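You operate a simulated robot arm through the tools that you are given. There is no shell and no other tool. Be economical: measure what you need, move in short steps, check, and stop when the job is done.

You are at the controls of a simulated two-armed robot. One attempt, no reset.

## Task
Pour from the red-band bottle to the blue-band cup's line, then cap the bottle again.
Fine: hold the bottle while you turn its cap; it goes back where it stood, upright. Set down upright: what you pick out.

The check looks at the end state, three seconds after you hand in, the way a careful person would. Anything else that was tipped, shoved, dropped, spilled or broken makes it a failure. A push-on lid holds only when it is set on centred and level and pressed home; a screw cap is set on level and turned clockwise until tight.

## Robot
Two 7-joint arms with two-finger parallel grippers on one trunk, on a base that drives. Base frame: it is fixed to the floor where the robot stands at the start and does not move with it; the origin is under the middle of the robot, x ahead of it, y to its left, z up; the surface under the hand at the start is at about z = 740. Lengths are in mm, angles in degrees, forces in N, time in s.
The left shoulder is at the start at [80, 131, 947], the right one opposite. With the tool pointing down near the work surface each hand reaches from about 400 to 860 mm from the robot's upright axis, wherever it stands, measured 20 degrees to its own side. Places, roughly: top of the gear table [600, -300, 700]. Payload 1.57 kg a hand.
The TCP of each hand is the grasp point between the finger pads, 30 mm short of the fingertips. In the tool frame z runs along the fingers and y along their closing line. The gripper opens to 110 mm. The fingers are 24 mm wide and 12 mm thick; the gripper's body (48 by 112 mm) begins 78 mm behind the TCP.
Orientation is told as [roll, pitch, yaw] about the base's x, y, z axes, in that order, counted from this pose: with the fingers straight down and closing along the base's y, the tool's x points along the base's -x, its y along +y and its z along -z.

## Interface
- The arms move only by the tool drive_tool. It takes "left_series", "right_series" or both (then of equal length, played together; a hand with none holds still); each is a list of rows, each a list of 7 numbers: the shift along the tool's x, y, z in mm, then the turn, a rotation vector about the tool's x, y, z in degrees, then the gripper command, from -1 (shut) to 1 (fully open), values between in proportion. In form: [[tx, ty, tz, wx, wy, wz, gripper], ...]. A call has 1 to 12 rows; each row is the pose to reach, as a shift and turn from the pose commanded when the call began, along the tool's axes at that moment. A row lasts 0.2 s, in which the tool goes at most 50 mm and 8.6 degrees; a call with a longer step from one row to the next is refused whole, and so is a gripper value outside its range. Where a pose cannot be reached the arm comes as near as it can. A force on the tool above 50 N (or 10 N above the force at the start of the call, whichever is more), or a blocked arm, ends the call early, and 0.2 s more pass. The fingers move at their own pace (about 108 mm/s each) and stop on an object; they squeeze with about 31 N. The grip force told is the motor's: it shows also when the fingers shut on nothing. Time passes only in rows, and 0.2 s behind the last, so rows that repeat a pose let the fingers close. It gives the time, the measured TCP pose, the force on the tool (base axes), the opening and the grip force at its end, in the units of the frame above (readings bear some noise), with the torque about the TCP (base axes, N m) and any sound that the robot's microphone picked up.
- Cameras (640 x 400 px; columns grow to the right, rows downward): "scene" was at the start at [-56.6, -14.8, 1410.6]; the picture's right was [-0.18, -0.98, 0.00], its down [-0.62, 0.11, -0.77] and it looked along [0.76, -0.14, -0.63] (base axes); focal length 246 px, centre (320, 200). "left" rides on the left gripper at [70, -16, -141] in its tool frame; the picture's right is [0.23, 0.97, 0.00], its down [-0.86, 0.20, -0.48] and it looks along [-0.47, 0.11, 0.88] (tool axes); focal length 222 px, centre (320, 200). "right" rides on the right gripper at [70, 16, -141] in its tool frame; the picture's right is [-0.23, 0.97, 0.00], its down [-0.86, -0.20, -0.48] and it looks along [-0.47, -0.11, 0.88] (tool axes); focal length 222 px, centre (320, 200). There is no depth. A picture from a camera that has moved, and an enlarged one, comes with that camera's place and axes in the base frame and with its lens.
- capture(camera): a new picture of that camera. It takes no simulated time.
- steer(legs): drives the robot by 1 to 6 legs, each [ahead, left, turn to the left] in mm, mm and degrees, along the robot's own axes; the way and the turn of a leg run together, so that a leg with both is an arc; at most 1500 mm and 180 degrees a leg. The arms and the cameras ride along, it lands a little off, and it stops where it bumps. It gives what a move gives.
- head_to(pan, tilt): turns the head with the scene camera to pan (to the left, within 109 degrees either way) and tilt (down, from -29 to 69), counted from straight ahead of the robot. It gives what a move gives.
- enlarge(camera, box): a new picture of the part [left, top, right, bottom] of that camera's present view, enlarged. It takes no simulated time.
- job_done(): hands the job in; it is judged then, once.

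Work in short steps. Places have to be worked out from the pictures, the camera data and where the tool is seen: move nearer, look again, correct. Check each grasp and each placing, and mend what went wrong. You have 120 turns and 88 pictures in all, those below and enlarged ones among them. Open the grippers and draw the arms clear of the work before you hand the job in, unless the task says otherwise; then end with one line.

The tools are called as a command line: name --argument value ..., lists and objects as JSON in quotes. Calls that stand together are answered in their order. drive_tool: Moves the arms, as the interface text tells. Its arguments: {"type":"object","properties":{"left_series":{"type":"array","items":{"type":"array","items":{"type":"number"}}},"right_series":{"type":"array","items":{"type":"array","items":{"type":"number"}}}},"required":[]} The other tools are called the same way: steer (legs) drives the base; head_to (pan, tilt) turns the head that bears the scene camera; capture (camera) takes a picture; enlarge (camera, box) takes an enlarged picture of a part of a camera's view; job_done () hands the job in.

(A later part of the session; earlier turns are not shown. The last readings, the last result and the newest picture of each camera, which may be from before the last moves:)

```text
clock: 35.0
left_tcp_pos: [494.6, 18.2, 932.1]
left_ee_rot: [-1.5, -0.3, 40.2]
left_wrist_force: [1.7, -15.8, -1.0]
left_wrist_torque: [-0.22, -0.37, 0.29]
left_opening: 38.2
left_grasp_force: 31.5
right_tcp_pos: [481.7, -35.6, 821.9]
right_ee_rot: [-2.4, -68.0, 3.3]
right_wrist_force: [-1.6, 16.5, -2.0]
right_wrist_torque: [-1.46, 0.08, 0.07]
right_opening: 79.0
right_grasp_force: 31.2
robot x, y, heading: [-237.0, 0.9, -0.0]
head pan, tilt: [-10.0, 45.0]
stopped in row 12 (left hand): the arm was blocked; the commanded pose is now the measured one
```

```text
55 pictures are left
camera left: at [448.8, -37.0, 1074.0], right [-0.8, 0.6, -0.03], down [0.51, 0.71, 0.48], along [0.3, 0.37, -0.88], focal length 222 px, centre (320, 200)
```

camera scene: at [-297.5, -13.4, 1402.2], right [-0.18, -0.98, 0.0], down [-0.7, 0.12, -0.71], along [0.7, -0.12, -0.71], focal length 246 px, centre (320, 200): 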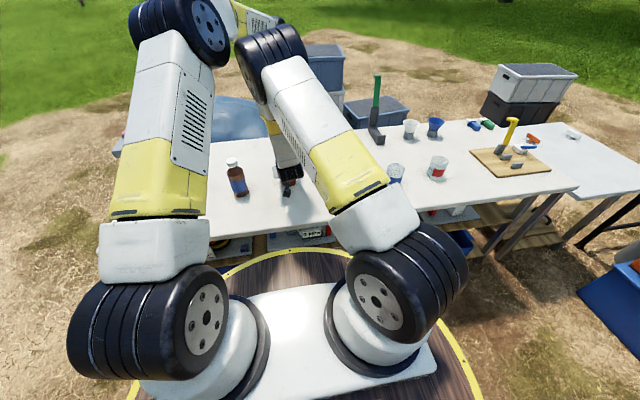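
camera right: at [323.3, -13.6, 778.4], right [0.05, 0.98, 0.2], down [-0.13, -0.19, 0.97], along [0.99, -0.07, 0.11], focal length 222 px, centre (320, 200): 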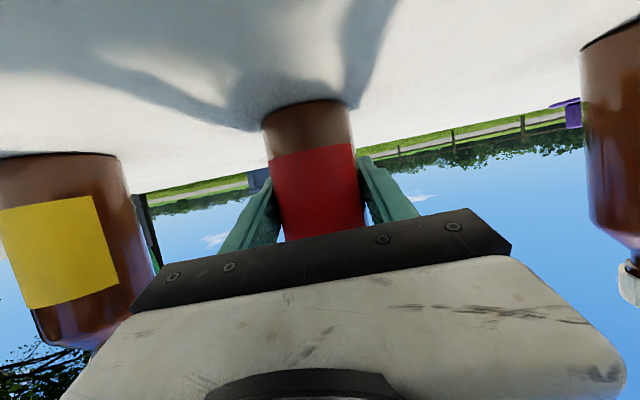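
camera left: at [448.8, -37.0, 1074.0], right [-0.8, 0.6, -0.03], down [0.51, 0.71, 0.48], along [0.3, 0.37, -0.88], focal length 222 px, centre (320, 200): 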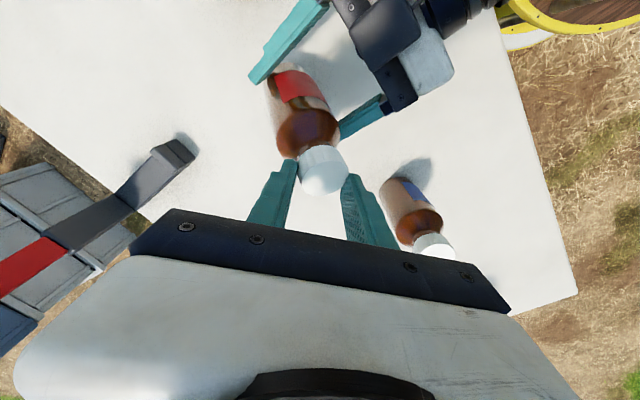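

The left arm was blocked part-way, drifted 43 mm toward +y and tilted the bottle in the grip. I look at the arms before undoing this.

capture --camera "scene"

capture --camera "right"

```text
54 pictures are left
camera scene: at [-297.2, -13.4, 1402.2], right [-0.18, -0.98, 0.0], down [-0.7, 0.12, -0.71], along [0.7, -0.12, -0.71], focal length 246 px, centre (320, 200)
```

scene: 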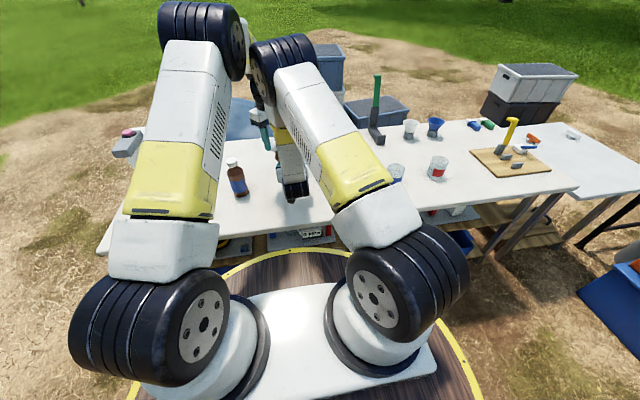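

```text
53 pictures are left
camera right: at [324.7, -24.1, 807.0], right [0.07, 0.98, 0.2], down [-0.12, -0.19, 0.98], along [0.99, -0.09, 0.11], focal length 222 px, centre (320, 200)
```

right: 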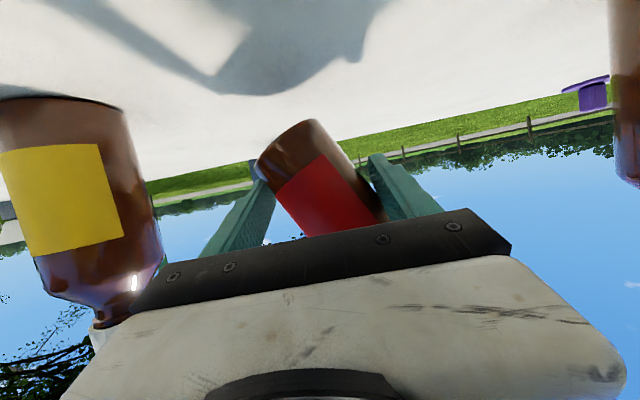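

Both elbows touch, which deflected the left arm. I move the left hand back over the right hand's axis while turning back toward yaw 0, to right the bottle.

drive_tool --left_series '[[6, -4, 1.6, 0, 0, 7, -1], [12, -8, 3.2, 0, 0, 14, -1], [19, -12, 5, 0, 0, 21, -1], [25, -16, 6.6, 0, 0, 28, -1], [31, -20, 8, 0, 0, 35, -1], [37, -23, 9, 0, 0, 40, -1], [37, -23, 9, 0, 0, 40, -1]]'

capture --camera "right"

capture --camera "left"

```text
clock: 36.6
left_tcp_pos: [484.0, -17.8, 922.7]
left_ee_rot: [-0.8, -1.4, 0.6]
left_wrist_force: [13.6, -18.0, 11.9]
left_wrist_torque: [-0.64, -0.6, 0.26]
left_opening: 37.2
left_grasp_force: 30.9
right_tcp_pos: [482.9, -40.8, 821.2]
right_ee_rot: [-2.4, -68.0, 2.9]
right_wrist_force: [-14.4, 17.1, -14.9]
right_wrist_torque: [-1.46, -0.78, 0.08]
right_opening: 66.4
right_grasp_force: 31.1
robot x, y, heading: [-240.9, -0.7, -0.6]
head pan, tilt: [-10.0, 45.0]
```

```text
52 pictures are left
camera right: at [325.7, -27.1, 807.0], right [0.07, 0.98, 0.2], down [-0.12, -0.19, 0.97], along [0.99, -0.1, 0.11], focal length 222 px, centre (320, 200)
```

right: 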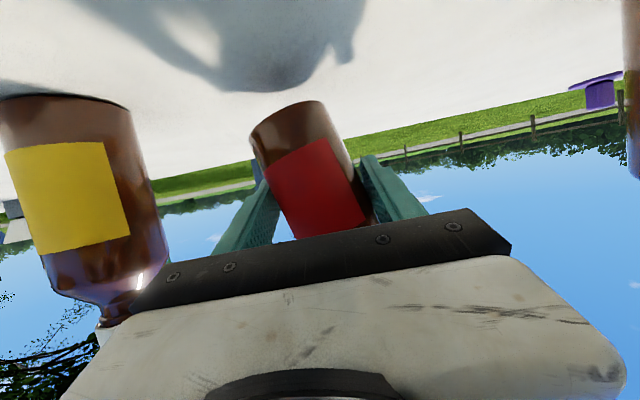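

```text
51 pictures are left
camera left: at [411.2, -32.0, 1064.3], right [-0.24, 0.97, -0.02], down [0.84, 0.22, 0.5], along [0.49, 0.1, -0.87], focal length 222 px, centre (320, 200)
```

left: 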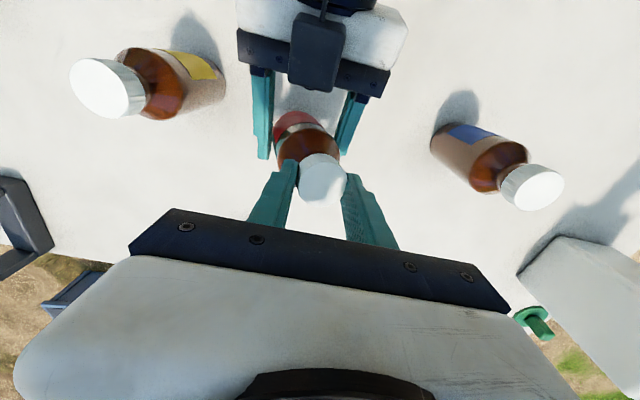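

Tilt halved to ~12 degrees (left y -18 vs right y -41). I continue moving the left hand 20 mm toward -y.

drive_tool --left_series '[[0, -5, 0, 0, 0, 0, -1], [0, -10, 0, 0, 0, 0, -1], [0, -15, 0, 0, 0, 0, -1], [0, -20, 0, 0, 0, 0, -1], [0, -20, 0, 0, 0, 0, -1]]'

capture --camera "right"

```text
clock: 37.8
left_tcp_pos: [486.4, -26.7, 925.7]
left_ee_rot: [-0.9, -1.3, 1.6]
left_wrist_force: [-5.6, -21.0, -13.2]
left_wrist_torque: [-0.72, 0.48, -0.11]
left_opening: 37.2
left_grasp_force: 31.3
right_tcp_pos: [485.7, -50.0, 820.1]
right_ee_rot: [-2.5, -68.1, 2.1]
right_wrist_force: [5.9, 20.7, 8.6]
right_wrist_torque: [-1.12, 0.06, -0.05]
right_opening: 66.1
right_grasp_force: 31.2
robot x, y, heading: [-237.5, -1.0, -0.1]
head pan, tilt: [-10.0, 45.0]
```

```text
50 pictures are left
camera right: at [327.6, -34.9, 806.1], right [0.09, 0.98, 0.19], down [-0.13, -0.18, 0.97], along [0.99, -0.11, 0.11], focal length 222 px, centre (320, 200)
```

right: 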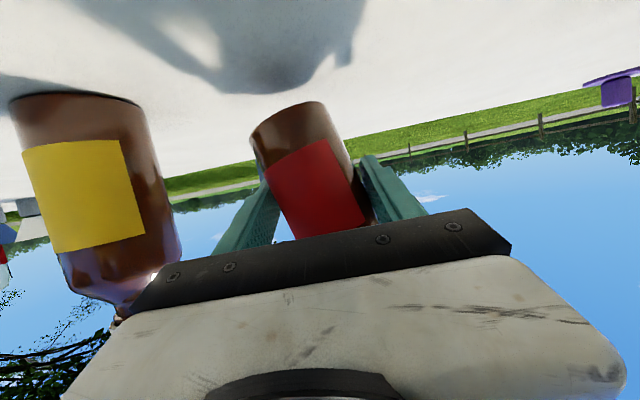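

The elbows push the arms apart, so further pushing won't help. I open the left hand, raise it and take it away to +y to see how the bottle sits.

drive_tool --left_series '[[0, 3, 0, 0, 0, 0, -0.3], [0, 5, 0, 0, 0, 0, 0], [0, 5, -15, 0, 0, 0, 0.05], [0, 5, -50, 0, 0, 0, 0.05], [0, 30, -90, 0, 0, 0, 0.05], [0, 75, -100, 0, 0, 0, 0.05], [0, 120, -100, 0, 0, 0, 0.05], [0, 165, -100, 0, 0, 0, 0.05]]'

capture --camera "right"

capture --camera "left"

```text
clock: 39.6
left_tcp_pos: [480.1, 122.0, 1020.4]
left_ee_rot: [-0.6, -1.1, 0.0]
left_wrist_force: [-0.2, -0.7, -0.1]
left_wrist_torque: [0.1, 0.02, -0.03]
left_opening: 57.8
left_grasp_force: 0.0
right_tcp_pos: [482.1, -39.4, 821.0]
right_ee_rot: [-2.5, -68.2, 3.1]
right_wrist_force: [-0.1, 1.0, -3.3]
right_wrist_torque: [0.01, 0.03, 0.06]
right_opening: 58.0
right_grasp_force: 30.6
robot x, y, heading: [-241.3, -0.2, -0.4]
head pan, tilt: [-10.0, 45.0]
```

```text
49 pictures are left
camera right: at [324.9, -25.7, 806.9], right [0.07, 0.98, 0.19], down [-0.12, -0.19, 0.97], along [0.99, -0.09, 0.11], focal length 222 px, centre (320, 200)
```

right: 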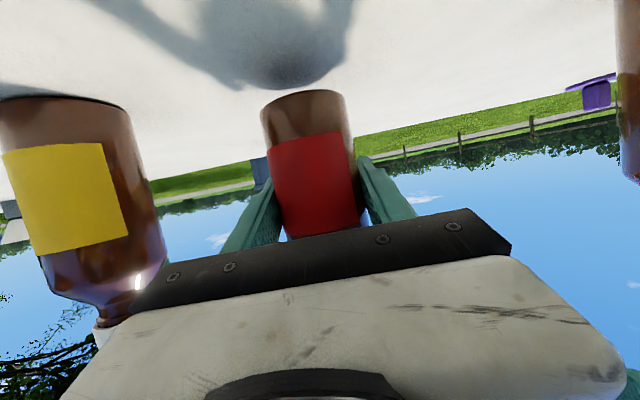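

```text
48 pictures are left
camera left: at [407.1, 107.6, 1161.4], right [-0.23, 0.97, -0.02], down [0.85, 0.21, 0.49], along [0.48, 0.1, -0.87], focal length 222 px, centre (320, 200)
```

left: 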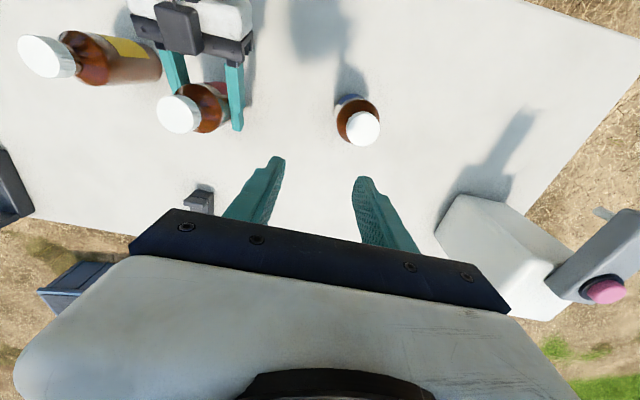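

The bottle realigned itself flush in the right grip (58 mm). To separate the elbows I swing the right hand by 40 degrees yaw about the bottle and shift it to y≈-5, 15 higher.

drive_tool --right_series '[[-3, 7, -1, -7.4, -0.1, -3, -1], [-6, 14, -2.2, -14.9, -0.2, -5.9, -1], [-9, 21, -3.4, -22.3, -0.4, -8.9, -1], [-12, 28, -4.5, -29.8, -0.5, -11.8, -1], [-14, 35, -5.6, -37.2, -0.6, -14.8, -1], [-14, 35, -5.6, -37.2, -0.6, -14.8, -1]]'

capture --camera "left"

capture --camera "scene"

```text
clock: 41.0
left_tcp_pos: [480.5, 122.8, 1020.4]
left_ee_rot: [-0.7, -1.2, 0.3]
left_wrist_force: [-0.2, 0.1, 0.0]
left_wrist_torque: [0.0, 0.0, 0.0]
left_opening: 57.8
left_grasp_force: 0.1
right_tcp_pos: [483.2, -4.3, 836.4]
right_ee_rot: [-2.2, -68.1, 43.0]
right_wrist_force: [0.8, 0.3, -4.2]
right_wrist_torque: [0.02, 0.02, -0.03]
right_opening: 57.8
right_grasp_force: 31.2
robot x, y, heading: [-238.0, -1.1, -0.3]
head pan, tilt: [-10.0, 45.0]
```

```text
47 pictures are left
camera left: at [407.1, 108.5, 1161.3], right [-0.23, 0.97, -0.02], down [0.85, 0.21, 0.49], along [0.48, 0.1, -0.87], focal length 222 px, centre (320, 200)
```

left: 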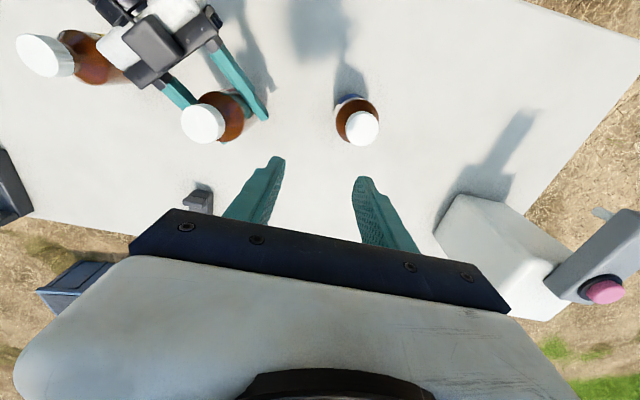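

```text
46 pictures are left
camera scene: at [-297.2, -13.3, 1402.2], right [-0.18, -0.98, 0.0], down [-0.7, 0.12, -0.71], along [0.7, -0.12, -0.71], focal length 246 px, centre (320, 200)
```

scene: 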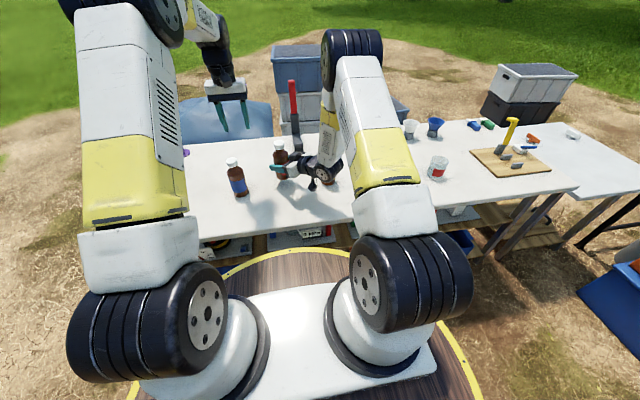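

Elbows are now well apart. I check that the bottle is upright and the cap's state in an enlarged scene view.

enlarge --camera "scene" --box '[220, 120, 360, 207]'

```text
4.57 times, centred on (290, 164) of scene
camera zoom: at [-297.2, -13.3, 1402.2], right [-0.18, -0.98, 0.0], down [-0.7, 0.12, -0.71], along [0.7, -0.12, -0.71], focal length 1126 px, centre (457, 367)
```

zoom: 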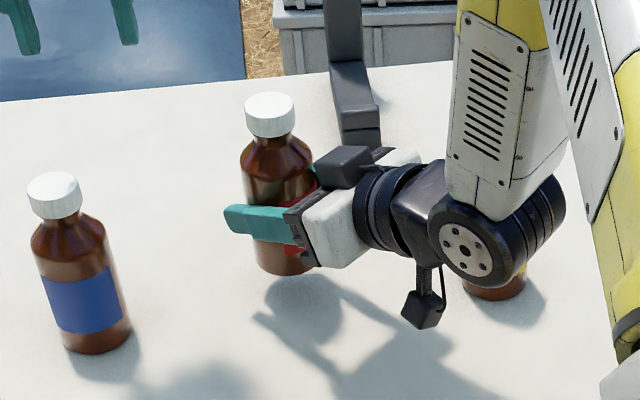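

Bottle upright, cap seated; the right camera hangs below, clear of the table. I bring the left hand back above the cap at yaw -50.

drive_tool --left_series '[[0, -20, 0, 0, 0, 8, 0.06], [0, -45, 0, 0, 0, 16, 0.06], [0, -70, 0, 0, 0, 24, 0.06], [0, -95, 0, 0, 0, 32, 0.06], [1, -115, 15, 0, 0, 40, 0.06], [1, -129, 30, 0, 0, 48, 0.06], [1, -129, 40, 0, 0, 50, 0.06]]'

capture --camera "left"

```text
clock: 42.6
left_tcp_pos: [480.7, -5.5, 980.8]
left_ee_rot: [0.5, -1.2, -49.9]
left_wrist_force: [-0.8, 0.3, 0.8]
left_wrist_torque: [0.01, -0.01, -0.04]
left_opening: 58.4
left_grasp_force: 0.0
right_tcp_pos: [481.7, -3.8, 836.3]
right_ee_rot: [-2.1, -68.1, 43.0]
right_wrist_force: [0.2, -0.2, -2.8]
right_wrist_torque: [0.0, -0.02, 0.01]
right_opening: 57.5
right_grasp_force: 30.6
robot x, y, heading: [-235.1, -1.8, -0.3]
head pan, tilt: [-10.0, 45.0]
```

```text
44 pictures are left
camera left: at [419.6, 39.4, 1121.8], right [0.6, 0.8, 0.0], down [0.69, -0.52, 0.5], along [0.4, -0.3, -0.87], focal length 222 px, centre (320, 200)
```

left: 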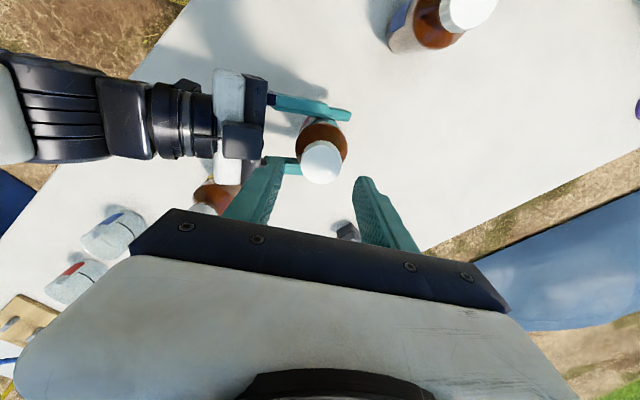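

The cap is directly beneath (within 1 mm). I level the hand's 1-degree tilt, descend to 929 and close.

drive_tool --left_series '[[0, 0, 15, 0.6, 0.2, 0, 0.06], [0, 0, 30, 1.2, 0.4, 0, 0.06], [0, 0, 42, 1.2, 0.4, 0, 0.06], [0, 0, 51, 1.2, 0.4, 0, 0.06], [0, 0, 51, 1.2, 0.4, 0, -0.1], [0, 0, 51, 1.2, 0.4, 0, -0.4], [0, 0, 51, 1.2, 0.4, 0, -1], [0, 0, 51, 1.2, 0.4, 0, -1]]'

capture --camera "left"

```text
clock: 44.4
left_tcp_pos: [479.9, -6.5, 931.5]
left_ee_rot: [-0.8, -0.9, -49.8]
left_wrist_force: [12.3, 7.0, -3.6]
left_wrist_torque: [0.27, -0.58, -0.03]
left_opening: 35.2
left_grasp_force: 30.6
right_tcp_pos: [481.8, -4.0, 835.7]
right_ee_rot: [-2.2, -68.0, 42.8]
right_wrist_force: [-11.7, -6.9, -1.7]
right_wrist_torque: [0.41, -0.51, -0.01]
right_opening: 57.6
right_grasp_force: 30.9
robot x, y, heading: [-238.9, 0.5, -0.3]
head pan, tilt: [-10.0, 45.0]
```

```text
43 pictures are left
camera left: at [422.7, 39.6, 1073.4], right [0.6, 0.8, -0.01], down [0.7, -0.52, 0.49], along [0.38, -0.3, -0.87], focal length 222 px, centre (320, 200)
```

left: 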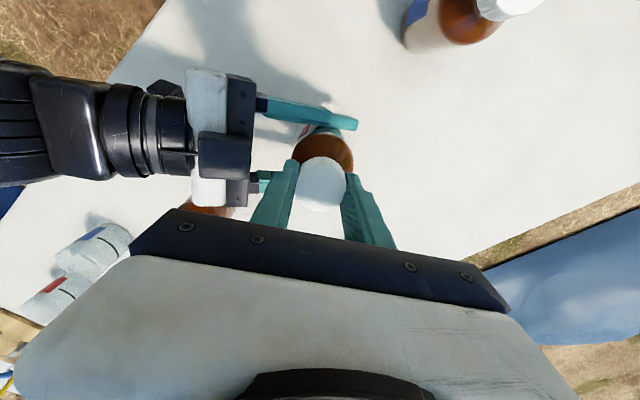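

Gripped at 35 mm with ~14 N sideways, so the hand is a few mm off. I relieve by 4 mm along the closing line and turn 48 degrees counter-clockwise as a first step.

drive_tool --left_series '[[0, 4, 0, 0, 0, 0, -1], [0, 4, 0, 0, 0, -8, -1], [0, 4, 0, 0, 0, -16, -1], [0, 4, -0.2, 0, 0, -24, -1], [0, 4, -0.3, 0, 0, -32, -1], [0, 4, -0.4, 0, 0, -40, -1], [0, 4, -0.5, 0, 0, -48, -1]]'

```text
clock: 46.0
left_tcp_pos: [483.2, -3.0, 931.1]
left_ee_rot: [-1.2, 0.0, -1.7]
left_wrist_force: [-4.5, -2.4, 0.9]
left_wrist_torque: [-0.14, -0.51, 0.0]
left_opening: 35.0
left_grasp_force: 30.8
right_tcp_pos: [483.2, -4.0, 836.6]
right_ee_rot: [-2.2, -68.1, 42.9]
right_wrist_force: [4.1, 3.0, -2.6]
right_wrist_torque: [-0.09, 0.93, 0.01]
right_opening: 58.1
right_grasp_force: 31.2
robot x, y, heading: [-234.4, -3.1, -0.3]
head pan, tilt: [-10.0, 45.0]
```

All steady. I continue another 64 degrees.

drive_tool --left_series '[[0, 0, 0, 0, 0, -8, -1], [0, 0, 0, 0, 0, -16, -1], [0, 0, -0.2, 0, 0, -24, -1], [0, 0, -0.3, 0, 0, -32, -1], [0, 0, -0.4, 0, 0, -40, -1], [0, 0, -0.5, 0, 0, -48, -1], [0, 0, -0.6, 0, 0, -56, -1], [0, 0, -0.7, 0, 0, -64, -1]]'

capture --camera "left"

```text
clock: 47.8
left_tcp_pos: [482.5, -2.8, 932.6]
left_ee_rot: [-0.3, 1.0, 62.4]
left_wrist_force: [1.5, 4.9, -0.2]
left_wrist_torque: [0.46, -0.47, -0.02]
left_opening: 35.5
left_grasp_force: 30.9
right_tcp_pos: [482.1, -4.7, 835.7]
right_ee_rot: [-2.2, -68.1, 42.8]
right_wrist_force: [-1.7, -6.2, -2.7]
right_wrist_torque: [0.09, 0.27, -0.01]
right_opening: 57.5
right_grasp_force: 31.2
robot x, y, heading: [-235.7, -0.9, -0.5]
head pan, tilt: [-10.0, 45.0]
```

```text
42 pictures are left
camera left: at [464.3, -69.6, 1076.0], right [-0.97, 0.25, 0.0], down [0.22, 0.86, 0.46], along [0.12, 0.45, -0.89], focal length 222 px, centre (320, 200)
```

left: 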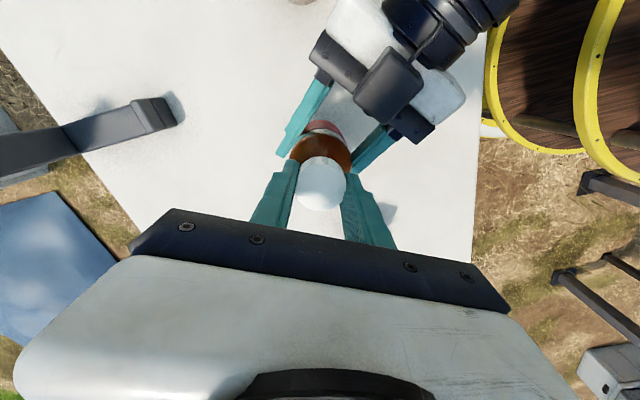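

Rotated 112 degrees with no resisting torque. I turn 24 more and gently test by lifting 3 mm.

drive_tool --left_series '[[0, 0, 0, 0, 0, -8, -1], [0, 0, 0, 0, 0, -16, -1], [0, 0, -0.5, 0, 0, -24, -1], [0, 0, -2, 0, 0, -24, -1], [0, 0, -4, 0, 0, -24, -1]]'

```text
clock: 49.0
left_tcp_pos: [483.0, -3.0, 935.6]
left_ee_rot: [0.2, 1.1, 86.3]
left_wrist_force: [-11.4, 9.2, -6.2]
left_wrist_torque: [0.46, 0.04, -0.02]
left_opening: 35.5
left_grasp_force: 30.5
right_tcp_pos: [483.5, -5.7, 836.6]
right_ee_rot: [-2.4, -68.3, 43.0]
right_wrist_force: [11.9, -9.0, 2.5]
right_wrist_torque: [0.45, 1.17, 0.0]
right_opening: 57.7
right_grasp_force: 31.7
robot x, y, heading: [-235.2, -1.3, -0.2]
head pan, tilt: [-10.0, 45.0]
```

Still threaded (6 N pull). I relax, open to 58 and turn the hand back clockwise for a second bite.

drive_tool --left_series '[[0, 0, 3, 0, 0, 0, -1], [0, 0, 3, 0, 0, 0, -0.4], [0, 0, 3, 0, 0, 0, 0.06], [0, 0, 3, 0, 0, 8.4, 0.06], [0, 0, 3, 0, 0, 16.8, 0.06], [0, 0, 3, 0, 0, 25.2, 0.06], [0, 0, 3, 0, 0, 33.6, 0.06], [0, 0, 3, 0, 0, 42, 0.06], [0, 0, 3, 0, 0, 50.4, 0.06], [0, 0, 3, 0, 0, 58.8, 0.06], [0, 0, 3, 0, 0, 67.2, 0.06], [0, 0, 3, 0, 0, 75.6, 0.06]]'

drive_tool --left_series '[[0, 0, 0, 0, 0, 8.4, 0.06], [0, 0, 0, 0, 0, 16.8, 0.06], [0, 0, 0, 0, 0, 25.2, 0.06], [0, 0, 0, 0, 0, 33.6, 0.06], [0, 0, 0, 0, 0, 42, 0.06], [0, 0, 0, 0, 0, 50.4, 0.06], [0, 0, 0, 0, 0, 58.8, 0.06], [0, 0, 0, 0, 0, 67, 0.06]]'

capture --camera "left"

```text
clock: 51.6
left_tcp_pos: [482.7, -2.9, 931.7]
left_ee_rot: [-1.0, 0.4, 10.4]
left_wrist_force: [0.4, 0.5, -0.1]
left_wrist_torque: [0.01, -0.03, 0.01]
left_opening: 58.3
left_grasp_force: 0.0
right_tcp_pos: [482.8, -3.9, 834.8]
right_ee_rot: [-2.2, -68.2, 42.9]
right_wrist_force: [0.2, -0.8, -3.2]
right_wrist_torque: [0.01, 0.01, -0.01]
right_opening: 57.7
right_grasp_force: 30.9
robot x, y, heading: [-234.2, 1.5, -0.2]
head pan, tilt: [-10.0, 45.0]
```

```text
clock: 53.4
left_tcp_pos: [482.2, -4.8, 933.3]
left_ee_rot: [-0.9, -0.9, -56.5]
left_wrist_force: [-0.1, -0.1, 0.6]
left_wrist_torque: [0.02, -0.01, 0.02]
left_opening: 58.2
left_grasp_force: 0.0
right_tcp_pos: [482.4, -4.2, 835.7]
right_ee_rot: [-2.2, -68.1, 42.9]
right_wrist_force: [0.4, -0.8, -4.2]
right_wrist_torque: [0.0, -0.01, -0.04]
right_opening: 57.8
right_grasp_force: 31.4
robot x, y, heading: [-240.6, 0.4, -0.2]
head pan, tilt: [-10.0, 45.0]
```

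```text
41 pictures are left
camera left: at [430.5, 48.9, 1074.3], right [0.69, 0.73, -0.02], down [0.64, -0.59, 0.49], along [0.35, -0.35, -0.87], focal length 222 px, centre (320, 200)
```

left: 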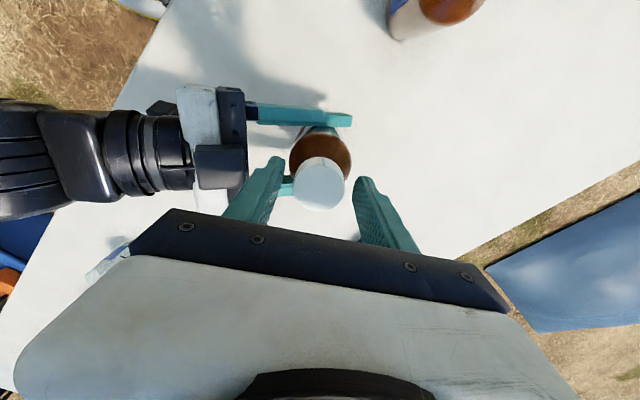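

Well centred. I level slightly, close, and turn 66 degrees counter-clockwise, then another 80.

drive_tool --left_series '[[0, 0, 0, 0.2, 1.2, 0, -0.2], [0, 0, 0, 0.2, 1.2, 0, -0.5], [0, 0, 0, 0.2, 1.2, 0, -1], [0, 0, 0, 0.2, 1.2, 0, -1], [0, 0, 0, 0.2, 1.2, -8.2, -1], [0, 0, -0.1, 0.2, 1.2, -16.4, -1], [0, 0, -0.2, 0.2, 1.2, -24.6, -1], [0, 0, -0.3, 0.2, 1.2, -32.8, -1], [0, 0, -0.4, 0.2, 1.2, -41, -1], [0, 0, -0.5, 0.2, 1.2, -49.2, -1], [0, 0, -0.6, 0.2, 1.2, -57.4, -1], [0, 0, -0.7, 0.2, 1.2, -65.6, -1]]'

drive_tool --left_series '[[0, 0, -0.1, 0, 0, -8.2, -1], [0, 0, -0.2, 0, 0, -16.4, -1], [0, 0, -0.3, 0, 0, -24.6, -1], [0, 0, -0.4, 0, 0, -32.8, -1], [0, 0, -0.5, 0, 0, -41, -1], [0, 0, -0.6, 0, 0, -49.2, -1], [0, 0, -0.7, 0, 0, -57.4, -1], [0, 0, -0.8, 0, 0, -65.6, -1], [0, 0, -0.9, 0, 0, -73.8, -1], [0, 0, -1, 0, 0, -82, -1], [0, 0, -3, 0, 0, -82, -1], [0, 0, -5, 0, 0, -82, -1]]'

```text
clock: 56.0
left_tcp_pos: [483.7, -4.6, 933.4]
left_ee_rot: [-0.7, 1.3, 9.3]
left_wrist_force: [0.0, 0.2, 0.6]
left_wrist_torque: [-0.02, -0.04, 0.02]
left_opening: 35.2
left_grasp_force: 30.8
right_tcp_pos: [482.2, -4.2, 836.8]
right_ee_rot: [-2.2, -68.1, 43.0]
right_wrist_force: [-0.1, 0.5, -3.3]
right_wrist_torque: [0.03, -0.02, 0.0]
right_opening: 57.6
right_grasp_force: 31.3
robot x, y, heading: [-236.0, -0.0, 0.1]
head pan, tilt: [-10.0, 45.0]
```

```text
clock: 58.6
left_tcp_pos: [483.0, -4.0, 939.9]
left_ee_rot: [1.2, 0.9, 91.2]
left_wrist_force: [0.1, 0.5, 0.9]
left_wrist_torque: [-0.05, -0.03, 0.02]
left_opening: 35.1
left_grasp_force: 30.6
right_tcp_pos: [483.2, -5.6, 836.2]
right_ee_rot: [-2.2, -68.0, 42.9]
right_wrist_force: [0.8, -0.2, -2.8]
right_wrist_torque: [-0.01, 0.03, 0.0]
right_opening: 57.9
right_grasp_force: 31.1
robot x, y, heading: [-238.2, 0.8, -0.3]
head pan, tilt: [-10.0, 45.0]
```

No force at all after lifting: the cap is free. I lift it 60 mm and look.

drive_tool --left_series '[[0, 0, -10, 0, 0, 0, -1], [0, 0, -30, 0, 0, 0, -1], [0, 0, -50, 0, 0, 0, -1], [0, 0, -70, 0, 0, 0, -1]]'

capture --camera "left"

capture --camera "scene"

```text
clock: 59.6
left_tcp_pos: [482.9, -3.8, 1009.5]
left_ee_rot: [1.2, 0.7, 91.2]
left_wrist_force: [0.1, 0.7, -0.9]
left_wrist_torque: [-0.01, 0.02, 0.03]
left_opening: 35.2
left_grasp_force: 31.6
right_tcp_pos: [482.3, -4.5, 835.8]
right_ee_rot: [-2.1, -68.2, 42.9]
right_wrist_force: [0.1, 0.7, -3.5]
right_wrist_torque: [-0.02, -0.01, -0.01]
right_opening: 57.8
right_grasp_force: 30.7
robot x, y, heading: [-236.8, -0.1, -0.4]
head pan, tilt: [-10.0, 45.0]
```

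```text
40 pictures are left
camera left: at [503.6, -71.8, 1151.6], right [-0.97, -0.25, 0.02], down [-0.21, 0.86, 0.47], along [-0.14, 0.45, -0.88], focal length 222 px, centre (320, 200)
```

left: 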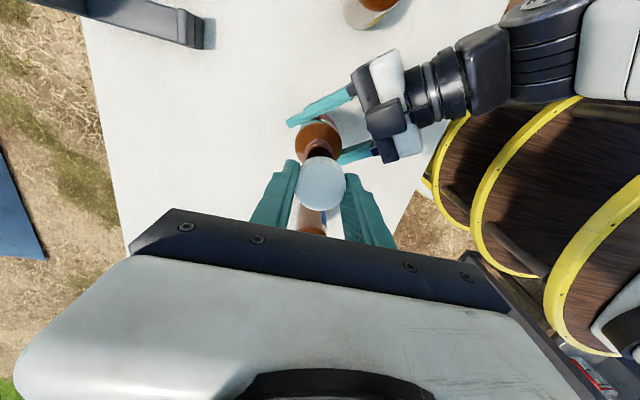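

```text
39 pictures are left
camera scene: at [-297.1, -13.4, 1402.2], right [-0.18, -0.98, 0.0], down [-0.7, 0.12, -0.71], along [0.7, -0.12, -0.71], focal length 246 px, centre (320, 200)
```

scene: 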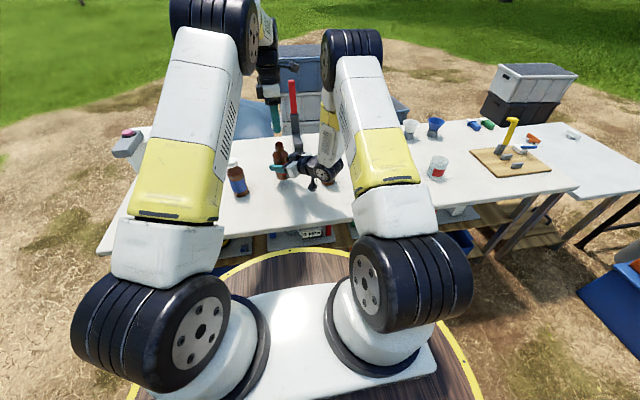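

The cap is off and held by the left hand. I take the left hand away to +y and then raise the open bottle 110 mm so it clears the yellow bottle on its way.

drive_tool --left_series '[[-40, 0, -10, 0, 0, 0, -1], [-80, 0, -20, 0, 0, 0, -1], [-120, 0, -30, 0, 0, 0, -1], [-160, 0, -30, 0, 0, 0, -1], [-180, 0, -30, 0, 0, 0, -1], [-180, 0, -30, 0, 0, 0, -1], [-180, 0, -30, 0, 0, 0, -1], [-180, 0, -30, 0, 0, 0, -1]]' --right_series '[[0, 0, 0, 0, 0, 0, -1], [0, 0, 0, 0, 0, 0, -1], [0, 0, 0, 0, 0, 0, -1], [-18, 0, -7, 0, 0, 0, -1], [-40, 0, -16, 0, 0, 0, -1], [-65, 0, -26, 0, 0, 0, -1], [-90, 0, -36, 0, 0, 0, -1], [-104, 0, -41, 0, 0, 0, -1]]'

```text
clock: 61.4
left_tcp_pos: [481.8, 173.1, 1037.7]
left_ee_rot: [1.2, 1.0, 91.1]
left_wrist_force: [-0.3, 0.3, 0.1]
left_wrist_torque: [0.02, 0.02, 0.0]
left_opening: 35.5
left_grasp_force: 31.5
right_tcp_pos: [482.6, -1.2, 948.6]
right_ee_rot: [-2.1, -68.1, 42.9]
right_wrist_force: [0.0, -0.3, -2.9]
right_wrist_torque: [-0.02, 0.02, -0.02]
right_opening: 57.6
right_grasp_force: 31.1
robot x, y, heading: [-238.7, 4.7, -0.2]
head pan, tilt: [-10.0, 45.0]
```

I carry the bottle at height to about (400,-300), turning the hand back to yaw 0, smoothly.

drive_tool --right_series '[[4, -7, -10, 1.6, 0, 0.6, -1], [12, -20, -31, 5, 0.1, 2, -1], [23, -38, -58, 9.5, 0.1, 3.8, -1], [34, -57, -86, 14, 0.2, 5.6, -1], [45, -76, -114, 19, 0.3, 7.5, -1], [57, -95, -143, 24, 0.3, 9.4, -1], [68, -114, -172, 28.5, 0.4, 11.3, -1], [79, -132, -199, 33, 0.5, 13.1, -1], [88, -148, -222, 37, 0.5, 14.6, -1], [94, -158, -238, 39, 0.6, 15.6, -1], [97, -162, -244, 40, 0.6, 16, -1]]'

capture --camera "right"

capture --camera "scene"

```text
clock: 63.8
left_tcp_pos: [482.3, 172.6, 1036.8]
left_ee_rot: [1.2, 0.8, 91.1]
left_wrist_force: [-0.5, -0.3, -0.4]
left_wrist_torque: [0.0, -0.02, 0.01]
left_opening: 35.1
left_grasp_force: 30.9
right_tcp_pos: [388.1, -295.3, 949.8]
right_ee_rot: [-2.2, -68.1, -0.1]
right_wrist_force: [0.1, -0.3, -3.4]
right_wrist_torque: [0.04, 0.01, 0.01]
right_opening: 57.9
right_grasp_force: 31.1
robot x, y, heading: [-233.9, 1.3, -0.0]
head pan, tilt: [-10.0, 45.0]
```

```text
38 pictures are left
camera right: at [231.9, -273.2, 934.9], right [0.12, 0.97, 0.2], down [-0.13, -0.18, 0.97], along [0.98, -0.15, 0.11], focal length 222 px, centre (320, 200)
```

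right: 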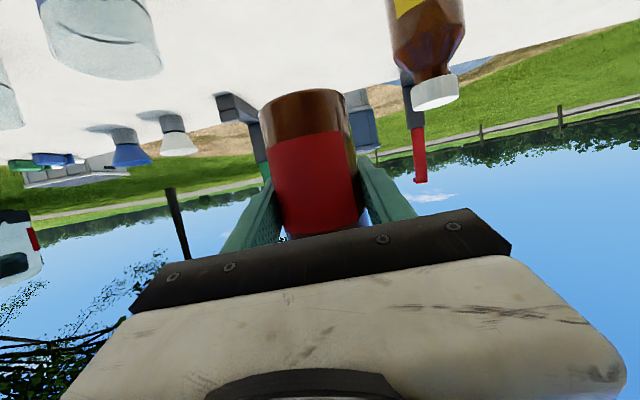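

```text
37 pictures are left
camera scene: at [-297.2, -13.4, 1402.2], right [-0.18, -0.98, 0.0], down [-0.7, 0.12, -0.71], along [0.7, -0.12, -0.71], focal length 246 px, centre (320, 200)
```

scene: 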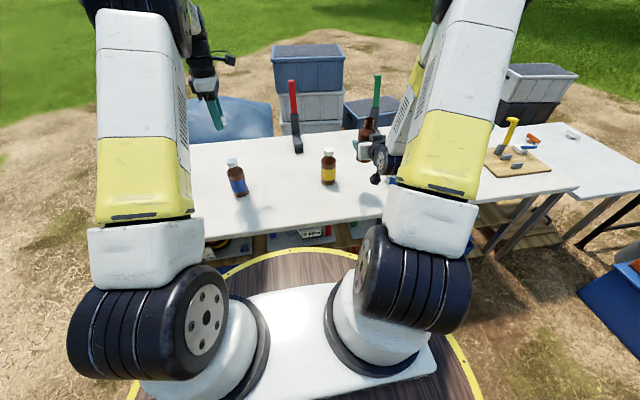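

The cup is at about (395,-444) with its rim nearer z 805 than I thought. I turn the hand to yaw -35 in place to see the cup properly.

drive_tool --right_series '[[0, 0, 0, 5, 0.1, 2, -1], [0, 0, 0, 12, 0.2, 4.8, -1], [0, 0, 0, 19, 0.3, 7.6, -1], [0, 0, 0, 26, 0.4, 10.4, -1], [0, 0, 0, 32.5, 0.5, 13, -1]]'

capture --camera "right"

capture --camera "scene"

```text
clock: 65.0
left_tcp_pos: [481.9, 174.0, 1036.7]
left_ee_rot: [1.2, 0.9, 91.1]
left_wrist_force: [-0.8, -0.3, 0.1]
left_wrist_torque: [-0.02, -0.01, -0.01]
left_opening: 35.0
left_grasp_force: 30.8
right_tcp_pos: [387.7, -295.9, 950.8]
right_ee_rot: [-2.5, -68.1, -35.1]
right_wrist_force: [-0.6, 0.1, -3.4]
right_wrist_torque: [0.01, -0.02, -0.01]
right_opening: 57.7
right_grasp_force: 31.0
robot x, y, heading: [-235.4, -1.9, -0.3]
head pan, tilt: [-10.0, 45.0]
```

```text
36 pictures are left
camera right: at [272.4, -188.9, 936.8], right [0.66, 0.73, 0.2], down [-0.21, -0.07, 0.97], along [0.72, -0.69, 0.11], focal length 222 px, centre (320, 200)
```

right: 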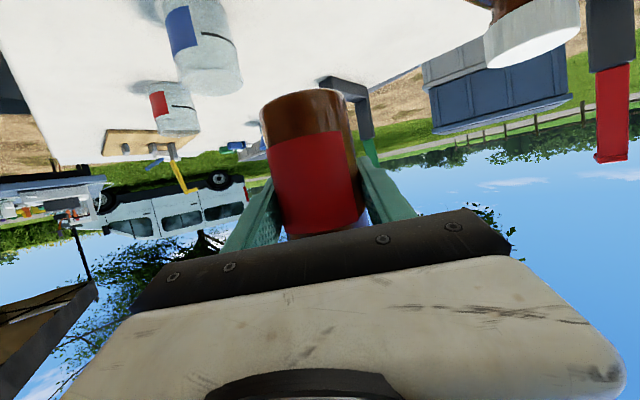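

```text
35 pictures are left
camera scene: at [-297.4, -13.6, 1402.2], right [-0.18, -0.98, 0.0], down [-0.7, 0.13, -0.71], along [0.7, -0.12, -0.71], focal length 246 px, centre (320, 200)
```

scene: 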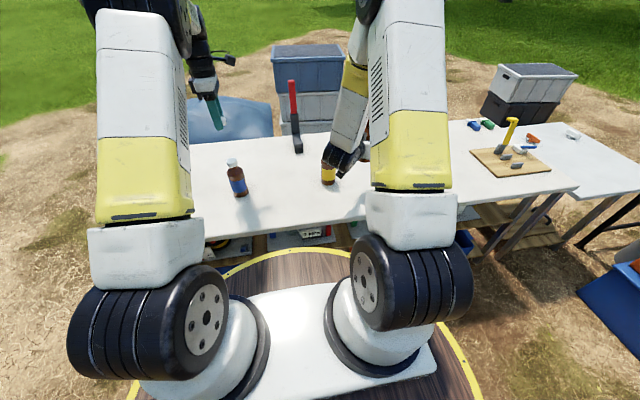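

The right camera sees the blue cup with its line. I enlarge it for measurement.

enlarge --camera "right" --box '[100, 0, 300, 125]'

```text
3.20 times, centred on (200, 62) of right
camera zoom: at [272.4, -188.9, 936.8], right [0.66, 0.73, 0.2], down [-0.21, -0.07, 0.97], along [0.72, -0.69, 0.11], focal length 711 px, centre (704, 640)
```

zoom: 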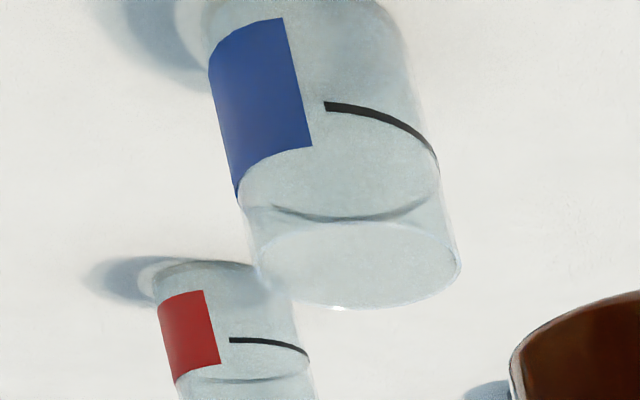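

Triangulated: cup rim centre (399,-440,812), about 70 wide; the line is well below the rim. I'll tilt the bottle to the hand's right over it; first I go to a start place at (451,-365,865).

drive_tool --right_series '[[4, -2, 10, 0, 0, 0, -1], [12, -5, 30, 0, 0, 0, -1], [22, -10, 57, 0, 0, 0, -1], [33, -15, 84, 0, 0, 0, -1], [42, -18.5, 106, 0, 0, 0, -1], [46, -20, 116, 0, 0, 0, -1]]'

capture --camera "right"

```text
clock: 66.4
left_tcp_pos: [480.8, 172.4, 1038.6]
left_ee_rot: [1.2, 0.8, 91.1]
left_wrist_force: [0.4, 1.1, 0.9]
left_wrist_torque: [0.0, 0.02, 0.0]
left_opening: 35.3
left_grasp_force: 30.7
right_tcp_pos: [448.7, -368.0, 861.8]
right_ee_rot: [-2.5, -68.1, -35.0]
right_wrist_force: [-0.3, -0.1, -3.2]
right_wrist_torque: [0.02, 0.01, -0.06]
right_opening: 57.9
right_grasp_force: 31.0
robot x, y, heading: [-239.7, 1.3, -0.0]
head pan, tilt: [-10.0, 45.0]
```

```text
33 pictures are left
camera right: at [333.1, -261.2, 848.0], right [0.66, 0.73, 0.2], down [-0.21, -0.07, 0.97], along [0.72, -0.68, 0.11], focal length 222 px, centre (320, 200)
```

right: 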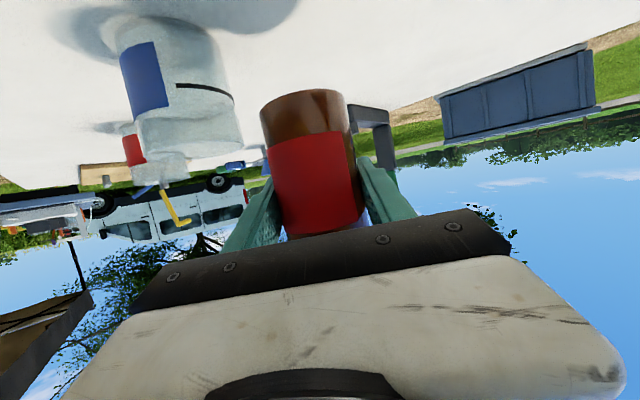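

Good view of cup and line. I start tilting: to 40 degrees, keeping the lip over the cup.

drive_tool --right_series '[[0, -7, 0, -3, 0, 7.4, -1], [1, -15, 0.5, -5.9, 0, 14.9, -1], [2, -22, 1, -8.9, 0, 22.3, -1], [4, -21, 1.5, -11.8, 0, 29.8, -1], [5.6, -18.5, 2.2, -14.8, 0, 37.2, -1]]'

capture --camera "right"

```text
clock: 67.6
left_tcp_pos: [481.8, 172.3, 1038.3]
left_ee_rot: [1.2, 0.9, 91.1]
left_wrist_force: [0.4, 0.3, -0.3]
left_wrist_torque: [-0.01, 0.0, -0.01]
left_opening: 35.1
left_grasp_force: 31.1
right_tcp_pos: [437.1, -382.5, 860.6]
right_ee_rot: [65.5, -45.9, -95.1]
right_wrist_force: [-0.5, 0.6, -3.0]
right_wrist_torque: [0.02, 0.0, -0.04]
right_opening: 57.7
right_grasp_force: 30.4
robot x, y, heading: [-235.1, 1.4, -0.4]
head pan, tilt: [-10.0, 45.0]
```

```text
32 pictures are left
camera right: at [324.1, -272.3, 858.9], right [0.44, 0.44, 0.78], down [-0.57, -0.54, 0.63], along [0.69, -0.72, 0.01], focal length 222 px, centre (320, 200)
```

right: 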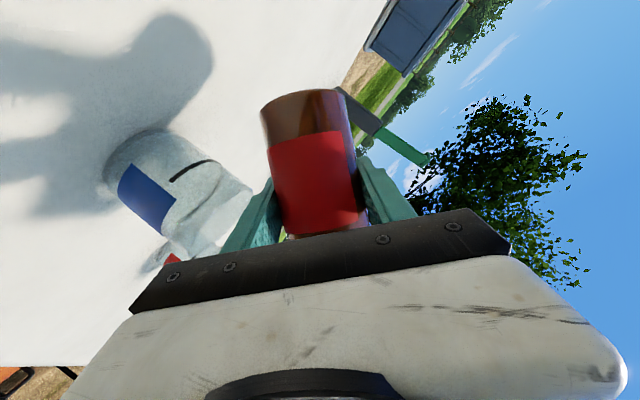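

No flow yet at 40 degrees. I continue to 56, backing off so the lip stays over the cup.

drive_tool --right_series '[[9, 0, 3.6, -3, 0, 7.5, -1], [18.3, 0.1, 7.2, -5.9, 0, 14.9, -1], [18.3, 0.1, 7.2, -5.9, 0, 14.9, -1], [18.3, 0.1, 7.2, -5.9, 0, 14.9, -1]]'

capture --camera "right"

```text
clock: 68.6
left_tcp_pos: [482.2, 174.0, 1038.6]
left_ee_rot: [1.1, 1.0, 91.1]
left_wrist_force: [-0.7, 0.2, -0.3]
left_wrist_torque: [0.02, -0.01, 0.01]
left_opening: 35.3
left_grasp_force: 30.7
right_tcp_pos: [443.8, -373.2, 845.2]
right_ee_rot: [75.4, -31.9, -101.4]
right_wrist_force: [-0.4, -0.4, -4.6]
right_wrist_torque: [0.02, 0.01, -0.01]
right_opening: 57.9
right_grasp_force: 31.0
robot x, y, heading: [-236.9, -0.2, 0.0]
head pan, tilt: [-10.0, 45.0]
```

```text
31 pictures are left
camera right: at [330.8, -262.4, 848.8], right [0.3, 0.25, 0.92], down [-0.65, -0.65, 0.39], along [0.69, -0.72, -0.03], focal length 222 px, centre (320, 200)
```

right: 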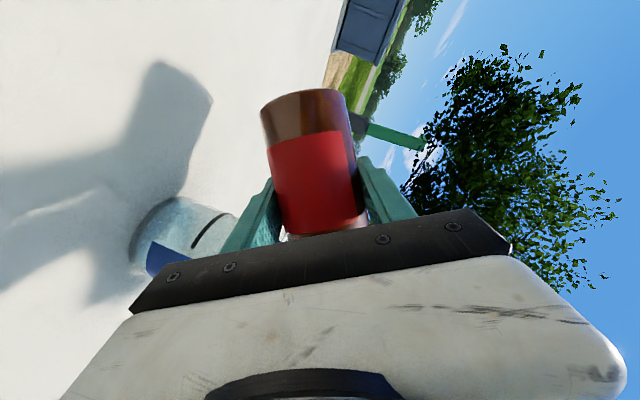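

Still dry, and the part of the cup up to the line stays visible. On to 68 degrees.

drive_tool --right_series '[[4, -1.4, 1.5, -2.2, 0, 5.6, -1], [7.7, -2.8, 3, -4.4, 0, 11.2, -1], [7.7, -2.8, 3, -4.4, 0, 11.2, -1], [7.7, -2.8, 3, -4.4, 0, 11.2, -1]]'

capture --camera "right"

```text
clock: 69.6
left_tcp_pos: [481.7, 172.4, 1038.2]
left_ee_rot: [1.2, 0.9, 91.0]
left_wrist_force: [0.5, -0.2, 0.3]
left_wrist_torque: [-0.01, -0.03, 0.0]
left_opening: 35.1
left_grasp_force: 31.1
right_tcp_pos: [446.8, -366.9, 837.6]
right_ee_rot: [81.0, -21.0, -103.8]
right_wrist_force: [-1.4, -0.2, -3.5]
right_wrist_torque: [0.0, -0.02, -0.03]
right_opening: 57.6
right_grasp_force: 31.0
robot x, y, heading: [-236.4, 2.0, -0.5]
head pan, tilt: [-10.0, 45.0]
```

```text
30 pictures are left
camera right: at [332.5, -258.6, 845.7], right [0.18, 0.09, 0.98], down [-0.69, -0.7, 0.19], along [0.7, -0.71, -0.06], focal length 222 px, centre (320, 200)
```

right: 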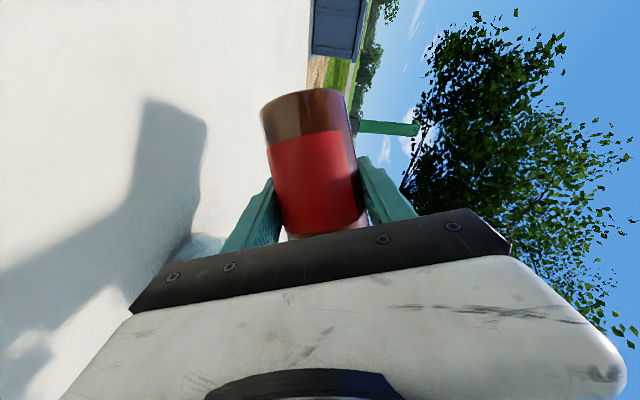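

No flow yet; the cup is now hidden from this camera. I go to 78 degrees and watch forces and sounds.

drive_tool --right_series '[[0.4, 1.2, 0.1, -1.8, 0, 4.6, -1], [0.9, 2.5, 0.3, -3.7, 0, 9.3, -1], [0.9, 2.5, 0.3, -3.7, 0, 9.3, -1], [0.9, 2.5, 0.3, -3.7, 0, 9.3, -1]]'

capture --camera "scene"

```text
clock: 70.6
left_tcp_pos: [481.5, 173.1, 1037.7]
left_ee_rot: [1.2, 0.9, 91.1]
left_wrist_force: [0.3, 0.0, -0.5]
left_wrist_torque: [0.02, 0.01, 0.0]
left_opening: 35.2
left_grasp_force: 30.7
right_tcp_pos: [447.6, -365.7, 839.7]
right_ee_rot: [84.9, -11.8, -105.0]
right_wrist_force: [-0.8, 0.2, -2.8]
right_wrist_torque: [-0.01, 0.02, 0.0]
right_opening: 57.5
right_grasp_force: 31.5
robot x, y, heading: [-234.5, -0.5, -0.2]
head pan, tilt: [-10.0, 45.0]
```

```text
29 pictures are left
camera scene: at [-297.3, -13.4, 1402.2], right [-0.18, -0.98, 0.0], down [-0.7, 0.12, -0.71], along [0.7, -0.12, -0.71], focal length 246 px, centre (320, 200)
```

scene: 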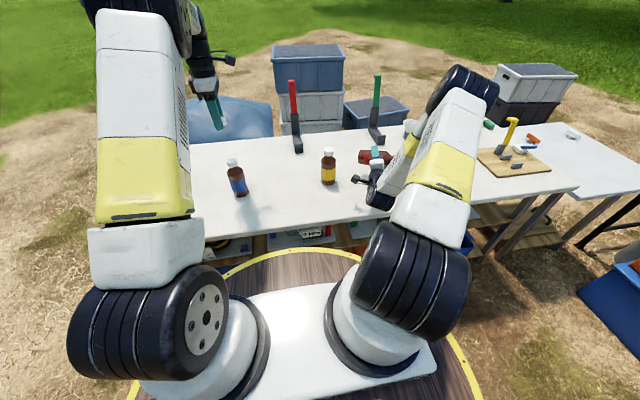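

The scene camera sees the bottle nearly level but the forearm hides the cup. I tilt to 86 degrees, raising 8 mm, and watch for flow.

drive_tool --right_series '[[-0.8, 4, -0.3, -1.5, 0, 3.7, -1], [-1.5, 7.8, -0.6, -3, 0, 7.4, -1], [-1.5, 7.8, -0.6, -3, 0, 7.4, -1], [-1.5, 7.8, -0.6, -3, 0, 7.4, -1]]'

enlarge --camera "scene" --box '[340, 100, 500, 200]'

```text
clock: 71.6
left_tcp_pos: [482.7, 172.5, 1037.0]
left_ee_rot: [1.2, 0.9, 91.1]
left_wrist_force: [-0.6, -0.7, -1.2]
left_wrist_torque: [0.02, -0.01, 0.0]
left_opening: 35.1
left_grasp_force: 31.0
right_tcp_pos: [447.7, -365.3, 848.2]
right_ee_rot: [88.1, -4.5, -105.6]
right_wrist_force: [0.4, 0.4, -3.3]
right_wrist_torque: [-0.02, 0.01, -0.05]
right_opening: 57.8
right_grasp_force: 30.9
robot x, y, heading: [-236.7, -2.7, -0.4]
head pan, tilt: [-10.0, 45.0]
```

```text
4.00 times, centred on (420, 150) of scene
camera zoom: at [-297.3, -13.4, 1402.2], right [-0.18, -0.98, 0.0], down [-0.7, 0.12, -0.71], along [0.7, -0.12, -0.71], focal length 986 px, centre (-80, 400)
```

zoom: 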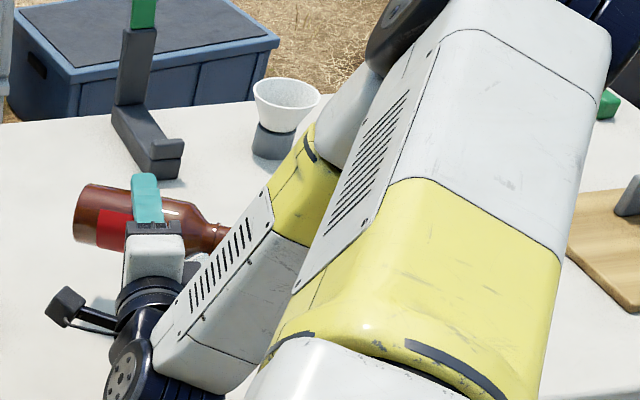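

Level now, weight unchanged near 3.3 N, so apparently nothing has flowed. I go to 94 degrees, raising the hand so the lip stays at about 841.

drive_tool --right_series '[[-0.3, 5, -0.1, -1.5, 0, 3.7, -1], [-0.6, 10, -0.3, -3, 0, 7.4, -1], [-0.6, 10, -0.3, -3, 0, 7.4, -1], [-0.6, 10, -0.3, -3, 0, 7.4, -1]]'

capture --camera "right"

```text
clock: 72.6
left_tcp_pos: [480.4, 172.0, 1037.6]
left_ee_rot: [1.3, 1.0, 91.1]
left_wrist_force: [-0.3, 0.1, 0.1]
left_wrist_torque: [0.0, 0.0, -0.02]
left_opening: 35.1
left_grasp_force: 30.9
right_tcp_pos: [449.0, -365.4, 858.3]
right_ee_rot: [91.1, 3.0, -105.6]
right_wrist_force: [0.6, -0.5, -2.4]
right_wrist_torque: [-0.04, 0.02, -0.01]
right_opening: 57.5
right_grasp_force: 31.3
robot x, y, heading: [-237.4, 1.9, -0.1]
head pan, tilt: [-10.0, 45.0]
```

```text
27 pictures are left
camera right: at [330.0, -262.1, 873.1], right [-0.09, -0.26, 0.96], down [-0.68, -0.68, -0.25], along [0.72, -0.68, -0.12], focal length 222 px, centre (320, 200)
```

right: 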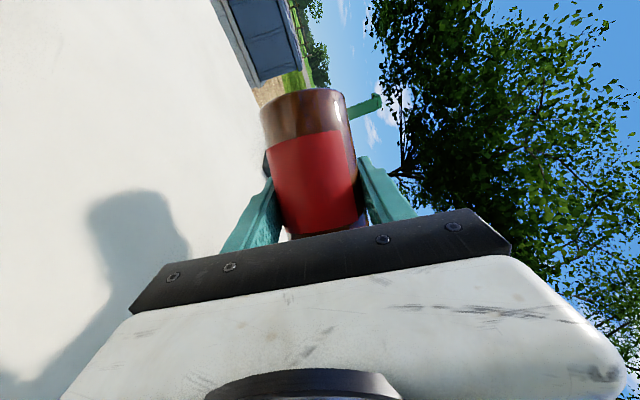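

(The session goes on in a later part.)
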